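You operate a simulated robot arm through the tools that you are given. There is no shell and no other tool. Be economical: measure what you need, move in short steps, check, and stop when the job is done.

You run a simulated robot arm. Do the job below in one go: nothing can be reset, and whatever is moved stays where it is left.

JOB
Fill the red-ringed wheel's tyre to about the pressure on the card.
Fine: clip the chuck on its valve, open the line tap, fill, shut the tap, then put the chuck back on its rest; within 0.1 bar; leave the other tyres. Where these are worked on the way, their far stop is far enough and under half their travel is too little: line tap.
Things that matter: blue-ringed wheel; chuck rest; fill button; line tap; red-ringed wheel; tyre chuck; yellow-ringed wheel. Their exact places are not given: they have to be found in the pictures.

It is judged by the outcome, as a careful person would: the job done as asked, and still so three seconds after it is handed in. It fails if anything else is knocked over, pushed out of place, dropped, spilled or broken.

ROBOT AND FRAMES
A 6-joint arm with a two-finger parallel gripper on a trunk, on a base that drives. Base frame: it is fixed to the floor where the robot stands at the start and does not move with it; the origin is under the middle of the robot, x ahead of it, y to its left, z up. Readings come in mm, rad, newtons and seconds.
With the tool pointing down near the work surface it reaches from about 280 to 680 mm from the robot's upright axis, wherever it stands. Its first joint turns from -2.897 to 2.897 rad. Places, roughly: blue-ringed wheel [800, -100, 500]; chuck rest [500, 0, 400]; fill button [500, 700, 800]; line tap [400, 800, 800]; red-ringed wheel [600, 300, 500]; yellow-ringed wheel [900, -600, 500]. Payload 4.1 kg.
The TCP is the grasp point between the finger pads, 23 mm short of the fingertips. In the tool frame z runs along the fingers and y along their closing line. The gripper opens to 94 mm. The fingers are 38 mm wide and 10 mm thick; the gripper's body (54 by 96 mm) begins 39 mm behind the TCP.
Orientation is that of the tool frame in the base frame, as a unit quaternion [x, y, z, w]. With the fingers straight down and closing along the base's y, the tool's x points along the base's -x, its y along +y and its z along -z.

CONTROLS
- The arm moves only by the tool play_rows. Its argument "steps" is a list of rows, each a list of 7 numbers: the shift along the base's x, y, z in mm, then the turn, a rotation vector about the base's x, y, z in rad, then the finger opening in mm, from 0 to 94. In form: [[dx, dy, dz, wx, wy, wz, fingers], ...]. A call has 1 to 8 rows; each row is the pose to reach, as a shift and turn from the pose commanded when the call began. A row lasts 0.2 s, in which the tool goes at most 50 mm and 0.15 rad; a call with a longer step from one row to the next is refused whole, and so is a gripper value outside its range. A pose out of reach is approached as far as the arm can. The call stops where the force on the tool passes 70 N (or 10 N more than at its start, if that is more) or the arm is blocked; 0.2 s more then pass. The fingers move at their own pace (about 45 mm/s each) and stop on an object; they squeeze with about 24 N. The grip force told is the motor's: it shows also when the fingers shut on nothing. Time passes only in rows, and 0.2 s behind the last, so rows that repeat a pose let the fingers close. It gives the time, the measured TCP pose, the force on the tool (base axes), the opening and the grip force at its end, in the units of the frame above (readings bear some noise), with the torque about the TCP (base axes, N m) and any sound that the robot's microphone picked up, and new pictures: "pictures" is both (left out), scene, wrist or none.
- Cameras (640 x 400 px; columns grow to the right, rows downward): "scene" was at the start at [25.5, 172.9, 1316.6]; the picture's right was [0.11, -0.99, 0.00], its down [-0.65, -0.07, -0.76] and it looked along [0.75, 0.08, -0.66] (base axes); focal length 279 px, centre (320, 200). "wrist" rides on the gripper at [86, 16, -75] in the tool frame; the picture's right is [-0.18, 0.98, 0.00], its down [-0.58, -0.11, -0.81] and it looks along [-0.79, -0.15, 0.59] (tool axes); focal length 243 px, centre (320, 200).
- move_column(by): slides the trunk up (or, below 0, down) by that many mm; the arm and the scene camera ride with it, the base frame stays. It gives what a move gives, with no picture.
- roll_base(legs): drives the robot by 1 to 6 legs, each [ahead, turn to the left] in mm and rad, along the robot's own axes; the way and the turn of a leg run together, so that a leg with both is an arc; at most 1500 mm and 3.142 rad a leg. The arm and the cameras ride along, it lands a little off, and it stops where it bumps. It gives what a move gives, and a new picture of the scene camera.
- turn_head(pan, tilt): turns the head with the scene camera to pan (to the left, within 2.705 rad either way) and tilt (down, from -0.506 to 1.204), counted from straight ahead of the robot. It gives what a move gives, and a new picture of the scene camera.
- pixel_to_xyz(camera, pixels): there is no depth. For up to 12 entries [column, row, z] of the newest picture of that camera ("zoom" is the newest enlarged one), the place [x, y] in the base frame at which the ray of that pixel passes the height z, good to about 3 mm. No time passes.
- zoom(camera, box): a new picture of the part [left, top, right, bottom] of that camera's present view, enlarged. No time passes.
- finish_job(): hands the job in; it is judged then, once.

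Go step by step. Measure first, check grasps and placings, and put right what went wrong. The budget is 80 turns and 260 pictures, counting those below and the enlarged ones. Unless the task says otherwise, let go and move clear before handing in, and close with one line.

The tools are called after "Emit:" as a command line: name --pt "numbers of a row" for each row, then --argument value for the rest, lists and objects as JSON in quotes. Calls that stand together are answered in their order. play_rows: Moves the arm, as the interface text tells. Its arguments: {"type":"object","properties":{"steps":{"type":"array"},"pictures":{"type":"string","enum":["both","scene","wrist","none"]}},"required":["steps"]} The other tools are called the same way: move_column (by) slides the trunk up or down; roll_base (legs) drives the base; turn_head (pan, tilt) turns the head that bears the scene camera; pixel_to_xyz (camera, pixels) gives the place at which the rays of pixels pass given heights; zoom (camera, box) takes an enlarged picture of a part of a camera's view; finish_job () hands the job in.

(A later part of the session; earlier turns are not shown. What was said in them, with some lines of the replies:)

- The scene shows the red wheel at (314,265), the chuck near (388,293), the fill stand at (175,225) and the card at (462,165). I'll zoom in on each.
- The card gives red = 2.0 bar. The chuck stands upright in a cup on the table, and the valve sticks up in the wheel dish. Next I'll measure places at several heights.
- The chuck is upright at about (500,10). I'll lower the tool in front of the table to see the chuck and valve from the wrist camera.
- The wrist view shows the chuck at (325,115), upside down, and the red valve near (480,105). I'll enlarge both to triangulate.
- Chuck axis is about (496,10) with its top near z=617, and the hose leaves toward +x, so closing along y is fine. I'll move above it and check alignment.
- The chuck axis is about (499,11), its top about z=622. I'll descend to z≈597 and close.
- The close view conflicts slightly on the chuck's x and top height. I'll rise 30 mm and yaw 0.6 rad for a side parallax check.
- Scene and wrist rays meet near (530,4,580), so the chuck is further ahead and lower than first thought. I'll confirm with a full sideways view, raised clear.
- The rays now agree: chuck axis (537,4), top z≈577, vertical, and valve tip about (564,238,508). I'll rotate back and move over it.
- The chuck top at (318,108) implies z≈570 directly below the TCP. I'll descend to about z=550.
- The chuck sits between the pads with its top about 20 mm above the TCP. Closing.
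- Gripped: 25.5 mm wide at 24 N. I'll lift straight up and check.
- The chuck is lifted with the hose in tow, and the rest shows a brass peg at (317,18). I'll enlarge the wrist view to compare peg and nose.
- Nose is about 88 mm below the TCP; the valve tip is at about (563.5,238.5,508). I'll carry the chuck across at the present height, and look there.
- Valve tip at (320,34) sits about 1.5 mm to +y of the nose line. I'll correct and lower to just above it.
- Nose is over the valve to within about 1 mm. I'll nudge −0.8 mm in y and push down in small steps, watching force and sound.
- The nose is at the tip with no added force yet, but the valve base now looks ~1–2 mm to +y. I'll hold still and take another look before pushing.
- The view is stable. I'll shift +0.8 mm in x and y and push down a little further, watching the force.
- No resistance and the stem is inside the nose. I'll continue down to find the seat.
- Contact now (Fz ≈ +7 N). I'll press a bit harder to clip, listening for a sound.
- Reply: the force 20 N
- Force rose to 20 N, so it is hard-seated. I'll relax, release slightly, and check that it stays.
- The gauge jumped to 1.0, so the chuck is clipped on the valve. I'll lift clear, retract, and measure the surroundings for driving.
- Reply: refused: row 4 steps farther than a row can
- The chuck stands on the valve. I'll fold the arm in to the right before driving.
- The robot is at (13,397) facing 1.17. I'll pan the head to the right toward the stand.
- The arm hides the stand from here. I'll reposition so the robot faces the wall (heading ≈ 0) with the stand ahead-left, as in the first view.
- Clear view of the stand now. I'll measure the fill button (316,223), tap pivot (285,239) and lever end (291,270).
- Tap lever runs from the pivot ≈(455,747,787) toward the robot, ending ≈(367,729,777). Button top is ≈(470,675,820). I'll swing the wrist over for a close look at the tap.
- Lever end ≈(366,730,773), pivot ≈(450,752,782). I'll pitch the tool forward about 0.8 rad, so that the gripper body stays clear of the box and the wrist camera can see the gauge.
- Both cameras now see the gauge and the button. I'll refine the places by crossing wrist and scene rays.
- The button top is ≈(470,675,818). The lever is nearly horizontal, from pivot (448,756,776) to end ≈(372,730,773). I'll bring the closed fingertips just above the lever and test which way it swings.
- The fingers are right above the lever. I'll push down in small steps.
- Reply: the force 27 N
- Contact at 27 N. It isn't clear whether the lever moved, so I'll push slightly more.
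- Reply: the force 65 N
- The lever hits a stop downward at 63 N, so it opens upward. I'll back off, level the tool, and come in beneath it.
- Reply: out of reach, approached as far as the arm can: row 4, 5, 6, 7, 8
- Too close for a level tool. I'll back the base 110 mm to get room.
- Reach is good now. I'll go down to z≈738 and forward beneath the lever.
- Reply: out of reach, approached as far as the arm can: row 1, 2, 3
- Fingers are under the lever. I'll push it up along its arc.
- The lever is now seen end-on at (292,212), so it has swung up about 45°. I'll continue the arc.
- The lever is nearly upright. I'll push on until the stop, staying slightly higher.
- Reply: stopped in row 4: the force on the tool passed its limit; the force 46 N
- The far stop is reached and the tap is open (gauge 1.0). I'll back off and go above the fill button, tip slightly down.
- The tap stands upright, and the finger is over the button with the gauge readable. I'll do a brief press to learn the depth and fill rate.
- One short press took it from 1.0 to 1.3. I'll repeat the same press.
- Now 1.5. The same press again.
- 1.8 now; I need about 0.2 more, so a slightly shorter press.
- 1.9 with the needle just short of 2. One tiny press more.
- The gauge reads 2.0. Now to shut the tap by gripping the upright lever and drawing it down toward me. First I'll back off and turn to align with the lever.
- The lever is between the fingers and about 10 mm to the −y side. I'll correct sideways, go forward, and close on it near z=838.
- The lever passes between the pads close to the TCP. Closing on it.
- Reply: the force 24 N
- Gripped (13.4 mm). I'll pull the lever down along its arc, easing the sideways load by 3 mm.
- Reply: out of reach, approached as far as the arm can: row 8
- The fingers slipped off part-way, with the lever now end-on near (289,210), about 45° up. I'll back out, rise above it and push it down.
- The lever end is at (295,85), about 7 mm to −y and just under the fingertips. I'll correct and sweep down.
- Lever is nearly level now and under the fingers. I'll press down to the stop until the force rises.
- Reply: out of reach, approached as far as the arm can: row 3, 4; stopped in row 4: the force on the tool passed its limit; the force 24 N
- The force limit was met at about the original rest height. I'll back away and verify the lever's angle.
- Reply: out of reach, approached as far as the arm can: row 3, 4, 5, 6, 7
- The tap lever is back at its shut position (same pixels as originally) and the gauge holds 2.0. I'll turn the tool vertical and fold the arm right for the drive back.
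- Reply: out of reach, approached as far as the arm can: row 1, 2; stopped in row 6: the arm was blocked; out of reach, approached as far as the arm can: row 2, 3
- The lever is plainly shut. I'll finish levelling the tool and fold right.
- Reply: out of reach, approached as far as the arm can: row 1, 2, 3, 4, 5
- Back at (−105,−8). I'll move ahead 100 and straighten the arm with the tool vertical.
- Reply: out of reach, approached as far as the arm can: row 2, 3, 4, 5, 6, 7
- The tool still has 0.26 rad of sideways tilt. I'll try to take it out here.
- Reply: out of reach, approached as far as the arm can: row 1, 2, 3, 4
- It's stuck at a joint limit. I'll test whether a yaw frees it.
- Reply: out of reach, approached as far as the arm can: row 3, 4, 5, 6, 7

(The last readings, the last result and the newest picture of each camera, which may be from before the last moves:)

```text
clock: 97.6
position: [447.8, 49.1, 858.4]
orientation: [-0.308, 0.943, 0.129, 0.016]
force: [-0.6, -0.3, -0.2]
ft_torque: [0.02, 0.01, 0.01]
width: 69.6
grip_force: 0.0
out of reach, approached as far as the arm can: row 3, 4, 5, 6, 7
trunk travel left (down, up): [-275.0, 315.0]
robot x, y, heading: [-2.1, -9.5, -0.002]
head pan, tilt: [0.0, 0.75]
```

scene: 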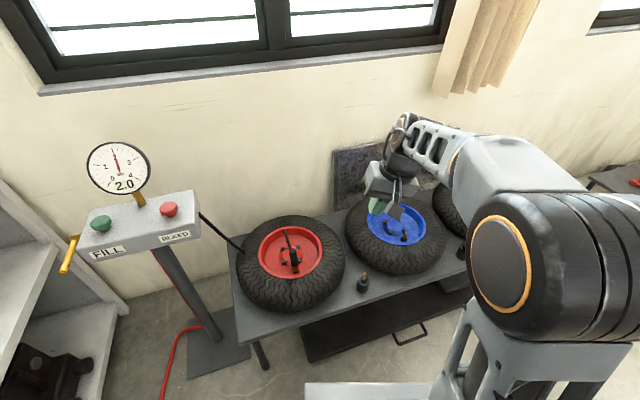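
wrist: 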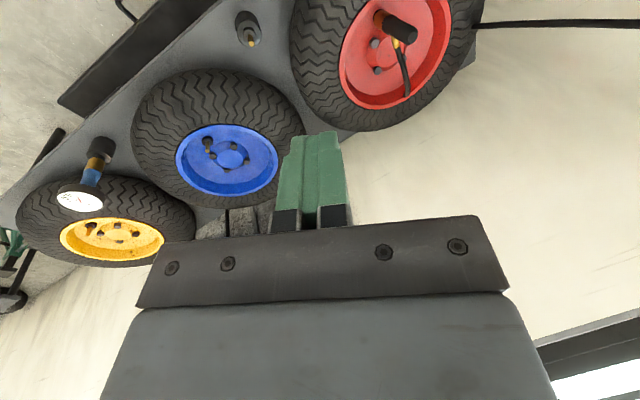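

Yaw is free but a lateral lean stays, so I'm in a bad wrist branch. I'll pitch the tool forward (where the wrist was well-behaved) and then come back to vertical.

Emit:
play_rows --pt "-5 -5 5 0.005 -0.104 -0.088 70" --pt "-10 -10 10 0.01 -0.208 -0.175 70" --pt "-15 -15 15 0.014 -0.312 -0.262 70" --pt "-20 -20 20 0.019 -0.416 -0.35 70" --pt "-25 -25 25 0.024 -0.52 -0.438 70" --pt "-30 -30 30 0.028 -0.624 -0.525 70" --pt "-35 -35 35 0.033 -0.728 -0.612 70" --pt "-40 -40 40 0.038 -0.832 -0.7 70" --pictures "scene"

```text
clock: 99.4
position: [423.4, 31.0, 887.6]
orientation: [-0.027, 0.9, 0.058, 0.431]
force: [0.7, -0.3, 0.3]
ft_torque: [-0.02, -0.03, 0.01]
width: 69.9
grip_force: 0.2
out of reach, approached as far as the arm can: row 7, 8
trunk travel left (down, up): [-275.0, 315.0]
robot x, y, heading: [-5.7, -9.3, -0.0]
head pan, tilt: [0.0, 0.75]
```

scene: 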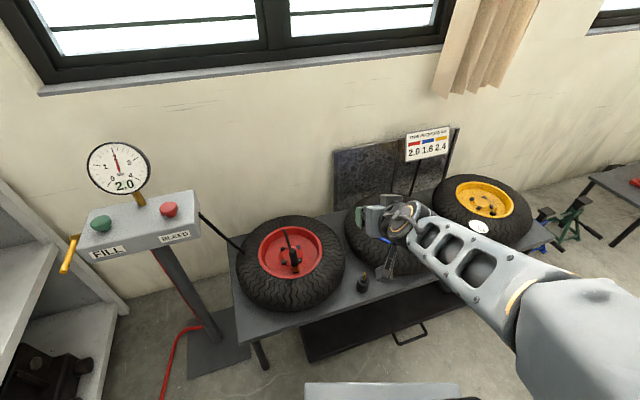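

Nearly straightened. I'll finish the residual rotation while extending outward.

Emit:
play_rows --pt "20 -5 -5 -0.03 -0.003 -0.035 70" --pt "45 -10 -10 -0.06 -0.006 -0.07 70" --pt "70 -15 -15 -0.08 -0.007 -0.1 70" --pt "70 -15 -15 -0.08 -0.007 -0.1 70" --pictures "none"

```text
clock: 100.4
position: [481.2, -6.4, 882.4]
orientation: [0.028, 0.897, -0.058, 0.437]
force: [0.4, 0.3, -0.3]
ft_torque: [-0.02, 0.01, -0.01]
width: 70.0
grip_force: 0.0
out of reach, approached as far as the arm can: row 1
trunk travel left (down, up): [-275.0, 315.0]
robot x, y, heading: [-5.4, -12.2, 0.002]
head pan, tilt: [0.0, 0.75]
```

Freed: the lean has crossed over and no reach warning. Now back to vertical.

Emit:
play_rows --pt "0 5 0 0.017 0.13 0.008 70" --pt "0 10 0 0.034 0.26 0.017 70" --pt "0 20 0 0.051 0.39 0.025 70" --pt "0 30 0 0.069 0.518 0.033 70" --pt "0 40 0 0.086 0.648 0.041 70" --pt "0 50 0 0.103 0.777 0.05 70" --pt "0 60 0 0.12 0.907 0.058 70" --pt "0 60 0 0.12 0.907 0.058 70"

```text
clock: 102.2
position: [477.9, 54.2, 883.8]
orientation: [0.0, 1.0, 0.001, -0.001]
force: [-0.8, -0.5, -0.5]
ft_torque: [0.0, -0.01, 0.02]
width: 70.0
grip_force: 0.0
out of reach, approached as far as the arm can: row 1
trunk travel left (down, up): [-275.0, 315.0]
robot x, y, heading: [-6.5, -10.0, 0.004]
head pan, tilt: [0.0, 0.75]
```

scene: 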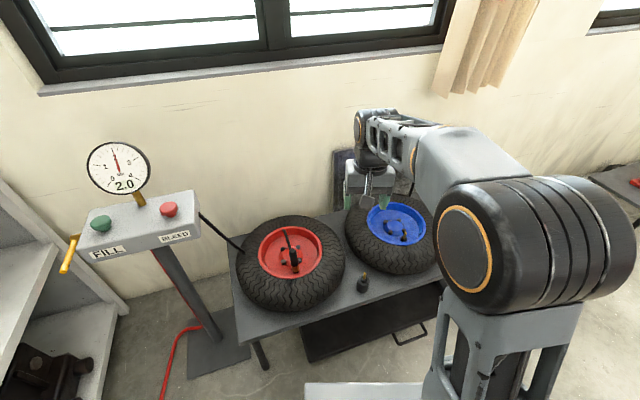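
wrist: 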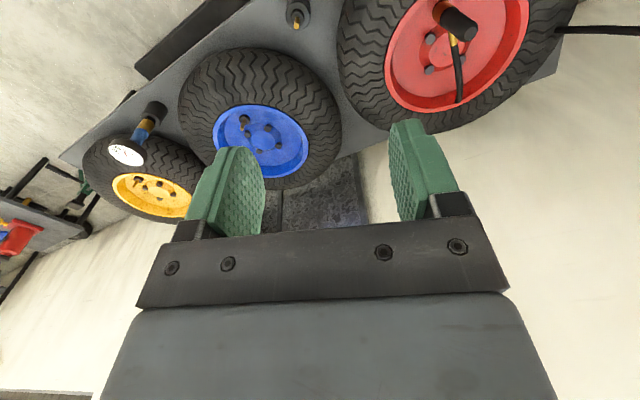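

The tool is vertical again. I'll move above the chuck (≈(564,240)) and take measurements there.

Emit:
play_rows --pt "12 26 -24 0 0 0 70" --pt "24 52 -48 0 0 0 70" --pt "36 78 -72 0 0 0 70" --pt "48 104 -96 0 0 0 70" --pt "60 130 -125 0 0 0 70" --pt "72 156 -155 0 0 0 70" --pt "86 186 -190 0 0 0 70" --pt "86 186 -190 0 0 0 70"

Emit:
zoom --camera "wrist" --box '[240, 0, 400, 200]'

Emit:
zoom --camera "scene" --box '[240, 210, 360, 300]'

```text
clock: 104.0
position: [563.3, 242.1, 698.1]
orientation: [0.001, 1.0, 0.001, 0.0]
force: [0.8, -0.4, 0.0]
ft_torque: [-0.02, 0.06, -0.01]
width: 70.0
grip_force: 0.1
trunk travel left (down, up): [-275.0, 315.0]
robot x, y, heading: [-4.3, -9.7, 0.002]
head pan, tilt: [0.0, 0.75]
```

scene: 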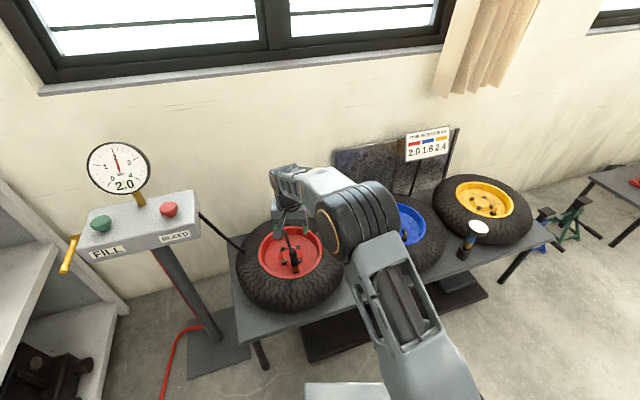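
wrist: 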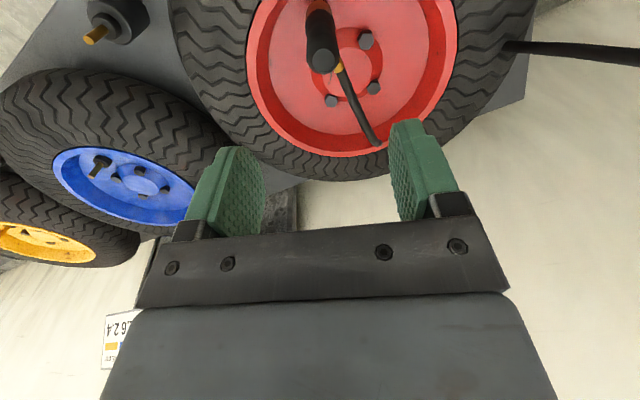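

```text
2.00 times, centred on (320, 100) of wrist
```

zoom: 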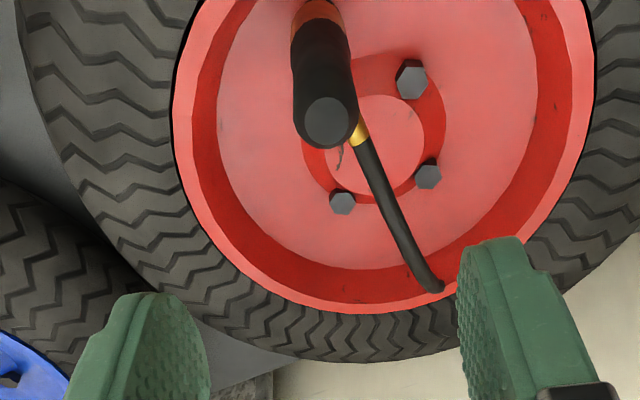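

```text
4.44 times, centred on (300, 255) of scene
5 turns are left
```

zoom: 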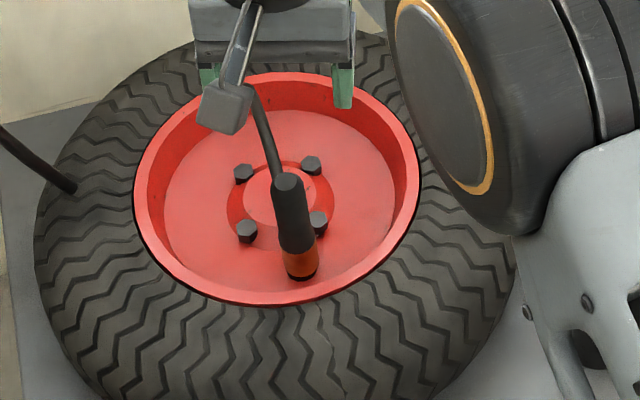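

The chuck sits within a few mm of the TCP axis and the gauge still shows 2.0. With few turns left, I'll descend, grip, lift and carry it to above the rest by the inverse of the earlier shift, then check.

Emit:
play_rows --pt "0 0.5 -45 0 0 0 70" --pt "0 0.5 -90 0 0 0 70" --pt "0 0.5 -120 0 0 0 70" --pt "0 0.5 -130 0 0 0 70" --pt "0 0.5 -130 0 0 0 45" --pt "0 0.5 -130 0 0 0 25" --pt "0 0.5 -130 0 0 0 10" --pt "0 0.5 -130 0 0 0 10" --pictures "wrist"

Emit:
play_rows --pt "0 0 0 0 0 0 10" --pt "0 0 0 0 0 0 10" --pt "0 0 8 0 0 0 10" --pt "0 0 20 0 0 0 10" --pt "0 0 40 0 0 0 10" --pt "0 0 70 0 0 0 10" --pt "0 0 106 0 0 0 10" --pt "0 0 106 0 0 0 10" --pictures "both"

Emit:
play_rows --pt "-4 -34 0 0 0 0 10" --pt "-8 -70 0 0 0 0 10" --pt "-13 -110 0 0 0 0 10" --pt "-17 -150 0 0 0 0 10" --pt "-22 -190 0 0 0 0 10" --pt "-27 -220 0 0 0 0 10" --pt "-27 -235.5 0 0 0 0 10" --pt "-27 -235.5 0 0 0 0 10" --pictures "both"

Emit:
zoom --camera "wrist" --box '[280, 0, 376, 100]'

Emit:
zoom --camera "scene" --box '[310, 200, 430, 310]'

```text
clock: 105.8
position: [562.8, 238.8, 564.8]
orientation: [0.0, 1.0, 0.001, 0.0]
force: [0.2, 1.0, -0.6]
ft_torque: [0.02, 0.01, 0.0]
width: 25.6
grip_force: 24.2
trunk travel left (down, up): [-275.0, 315.0]
robot x, y, heading: [-6.2, -9.0, 0.001]
head pan, tilt: [0.0, 0.75]
```

wrist: 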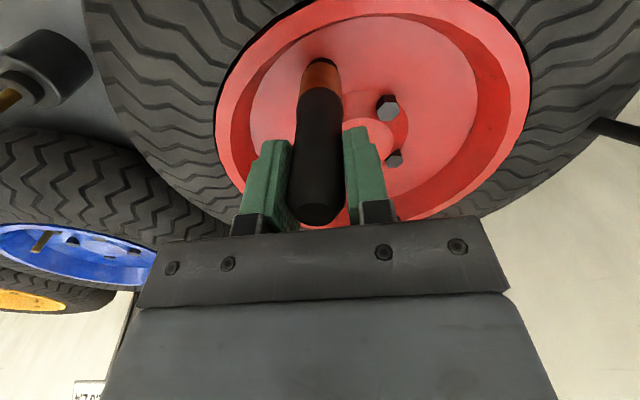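

```text
clock: 107.6
position: [567.5, 244.3, 670.4]
orientation: [0.001, 1.0, 0.001, 0.0]
force: [0.2, -0.2, -1.2]
ft_torque: [-0.05, 0.0, 0.02]
width: 25.5
grip_force: 23.8
trunk travel left (down, up): [-275.0, 315.0]
robot x, y, heading: [-4.7, -8.9, -0.002]
head pan, tilt: [0.0, 0.75]
```

scene: 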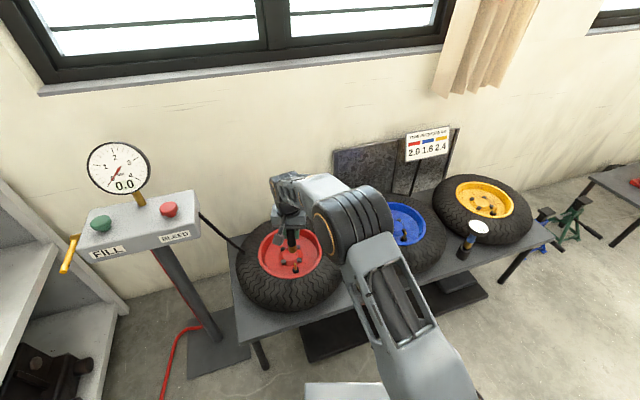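
wrist: 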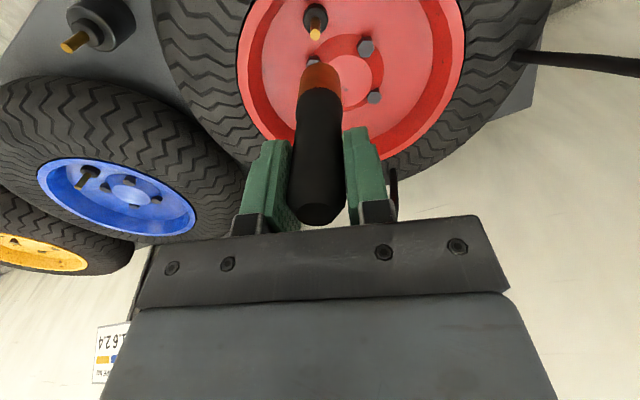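

```text
clock: 109.4
position: [536.7, 6.7, 670.4]
orientation: [0.0, 1.0, 0.0, 0.0]
force: [1.4, -0.1, -1.3]
ft_torque: [0.03, -0.04, -0.01]
width: 25.4
grip_force: 24.0
trunk travel left (down, up): [-275.0, 315.0]
robot x, y, heading: [-3.0, -8.1, 0.0]
head pan, tilt: [0.0, 0.75]
```

scene: 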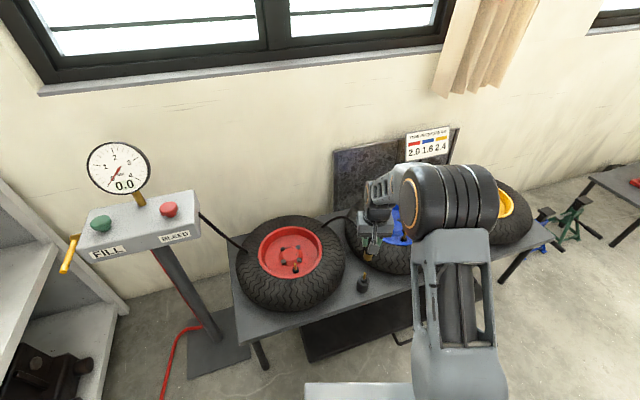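
wrist: 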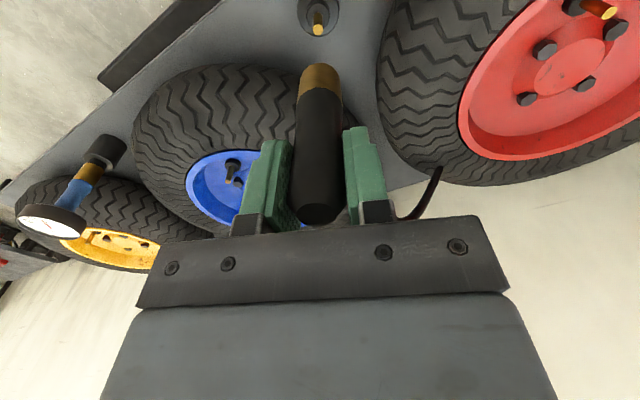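

```text
4.00 times, centred on (328, 50) of wrist
```

zoom: 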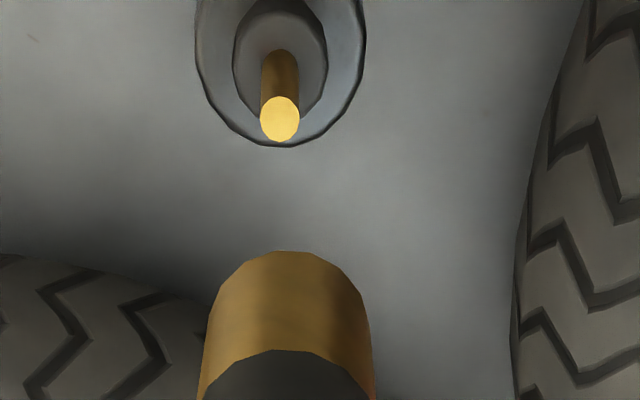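

```text
3.64 times, centred on (370, 255) of scene
4 turns are left
```

zoom: 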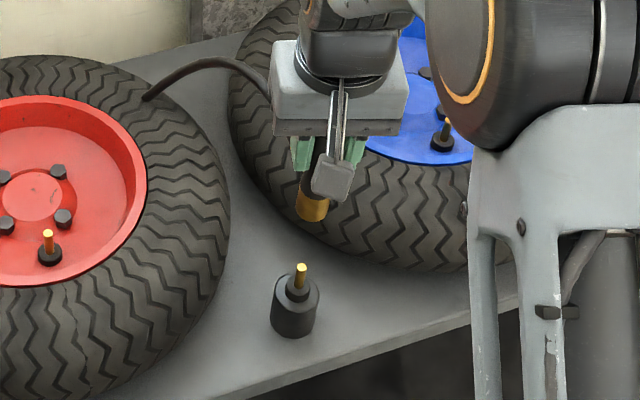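

Peg (279,119) and nose (288) align to about 1 mm, and the gauge falls to 0.0 with the chuck off, as before. I'll shift −1 mm in y and lower onto the peg, easing at the end.

Emit:
play_rows --pt "0.5 -1 -35 0 0 0 10" --pt "0.5 -1 -65 0 0 0 10" --pt "0.5 -1 -85 0 0 0 10" --pt "0.5 -1 -95 0 0 0 10" --pt "0.5 -1 -102 0 0 0 10" --pt "0.5 -1 -108 0 0 0 10" --pt "0.5 -1 -113 0 0 0 10" --pt "0.5 -1 -117 0 0 0 10" --pictures "both"

Emit:
play_rows --pt "0 0 -2 0 0 0 10" --pt "0 0 -4 0 0 0 10" --pt "0 0 -6 0 0 0 10" --pt "0 0 -6 0 0 0 10" --pictures "both"

Emit:
zoom --camera "wrist" --box '[260, 0, 380, 120]'

Emit:
zoom --camera "scene" --box '[310, 200, 430, 310]'

```text
clock: 111.2
position: [538.2, 2.7, 553.5]
orientation: [0.0, 1.0, 0.001, 0.0]
force: [-0.8, 1.1, -1.0]
ft_torque: [0.05, 0.06, 0.02]
width: 25.4
grip_force: 23.8
trunk travel left (down, up): [-275.0, 315.0]
robot x, y, heading: [-5.6, -9.8, -0.002]
head pan, tilt: [0.0, 0.75]
```

scene: 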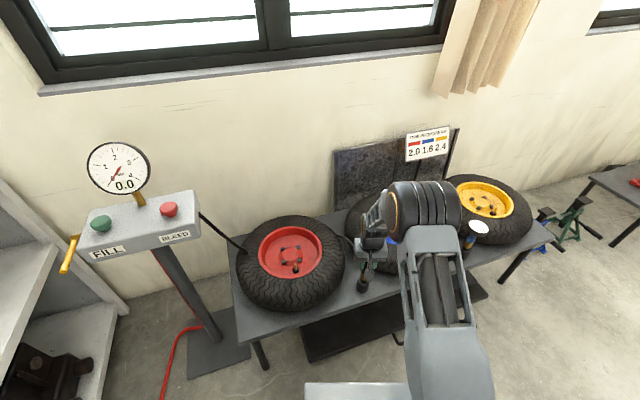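
wrist: 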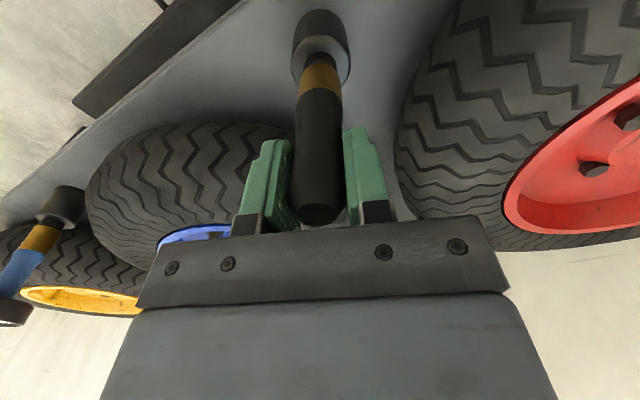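

```text
clock: 112.2
position: [538.2, 2.9, 547.6]
orientation: [-0.001, 1.0, 0.001, 0.003]
force: [0.3, 3.4, 20.3]
ft_torque: [0.24, 0.08, -0.01]
width: 25.8
grip_force: 24.0
trunk travel left (down, up): [-275.0, 315.0]
robot x, y, heading: [-5.6, -10.7, 0.0]
head pan, tilt: [0.0, 0.75]
```

scene: 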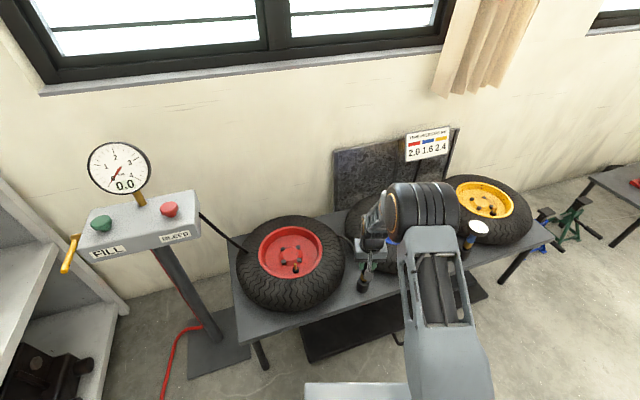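
wrist: 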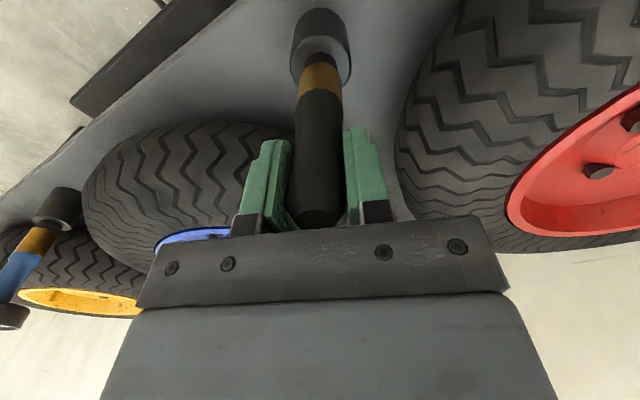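

```text
3.33 times, centred on (320, 60) of wrist
```

zoom: 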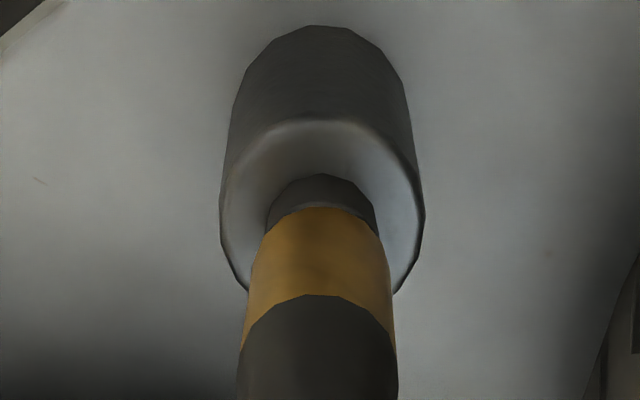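

```text
3.64 times, centred on (370, 255) of scene
3 turns are left
```

zoom: 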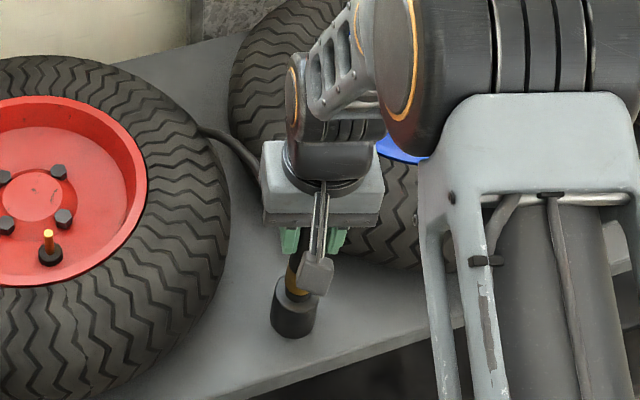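

Seated on the peg at z≈548 with 20 N. I'll ease off, release, and lift clear, then check the chuck stands on its rest.

Emit:
play_rows --pt "0 0 4 0 0 0 10" --pt "0 0 4 0 0 0 30" --pt "0 0 4 0 0 0 50" --pt "0 0 4 0 0 0 70" --pt "0 0 4 0 0 0 70" --pt "0 0 30 0 0 0 70" --pt "0 0 70 0 0 0 70" --pt "0 0 115 0 0 0 70" --pictures "both"

Emit:
play_rows --pt "0 0 40 0 0 0 70" --pt "-30 0 75 0 0 0 70" --pt "-65 0 105 0 0 0 70" --pt "-100 0 130 0 0 0 70" --pt "-100 0 130 0 0 0 70" --pictures "both"

Emit:
zoom --camera "scene" --box '[310, 200, 430, 310]'

Emit:
zoom --camera "scene" --box '[50, 130, 210, 290]'

```text
clock: 114.0
position: [536.9, 2.5, 659.6]
orientation: [0.0, 1.0, 0.001, 0.0]
force: [0.1, 0.8, -0.7]
ft_torque: [0.04, 0.03, 0.01]
width: 69.9
grip_force: 0.1
trunk travel left (down, up): [-275.0, 315.0]
robot x, y, heading: [-4.8, -10.7, -0.002]
head pan, tilt: [0.0, 0.75]
```

scene: 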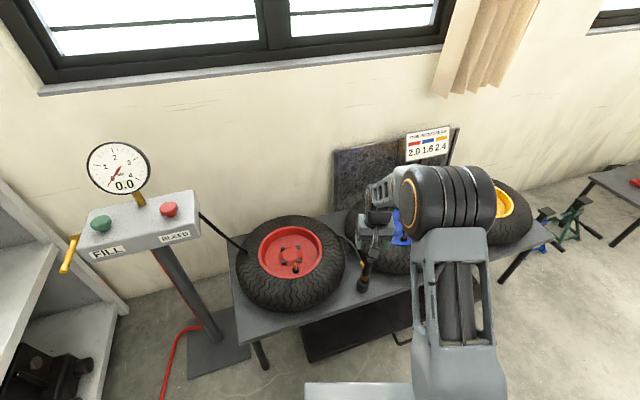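
wrist: 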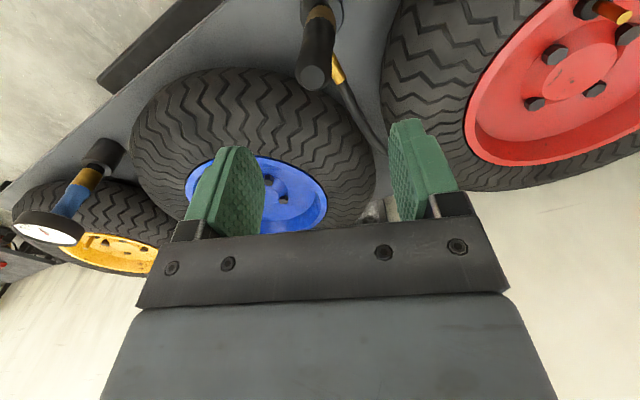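

```text
clock: 115.2
position: [438.8, 1.8, 788.9]
orientation: [0.0, 1.0, 0.001, 0.0]
force: [0.4, 0.0, -0.1]
ft_torque: [0.03, 0.04, 0.02]
width: 69.7
grip_force: 0.1
trunk travel left (down, up): [-275.0, 315.0]
robot x, y, heading: [-6.2, -9.8, 0.002]
head pan, tilt: [0.0, 0.75]
```

scene: 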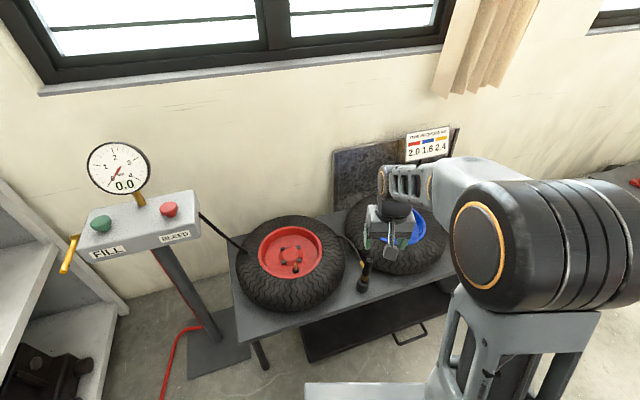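
wrist: 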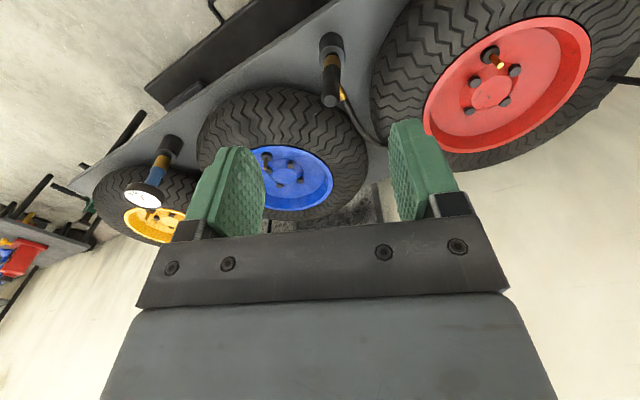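

```text
3.64 times, centred on (370, 255) of scene
```

zoom: 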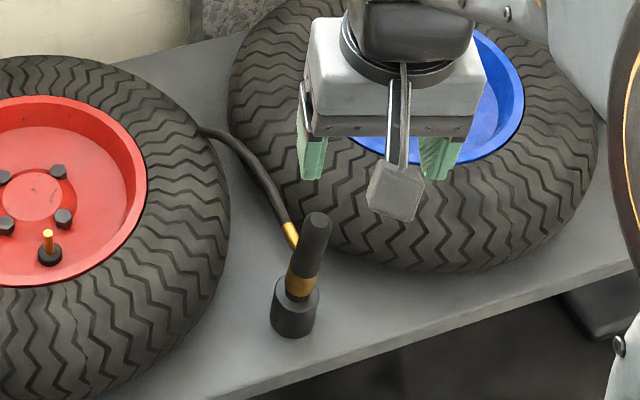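

```text
2.50 times, centred on (130, 210) of scene
2 turns are left
```

zoom: 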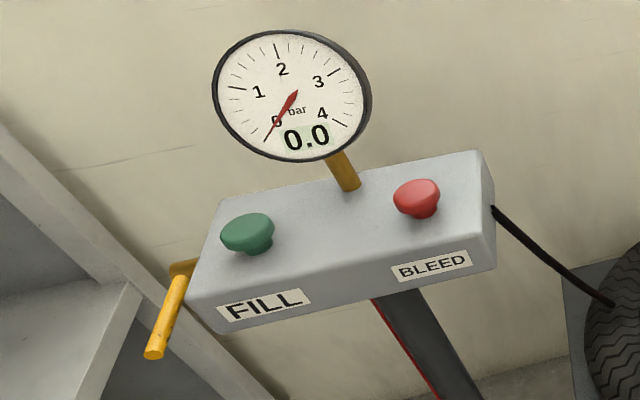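

The chuck stands upright on its rest, the tap lever is shut as at the start, the tyre read 2.0 bar, and the arm is clear. I'll hand in now.

Emit:
finish_job

```text
The job is handed in.
```

The red-ringed wheel's tyre read 2.0 bar on the gauge, matching the card. The line tap is shut, the chuck is back on its rest, and the other tyres were left alone.
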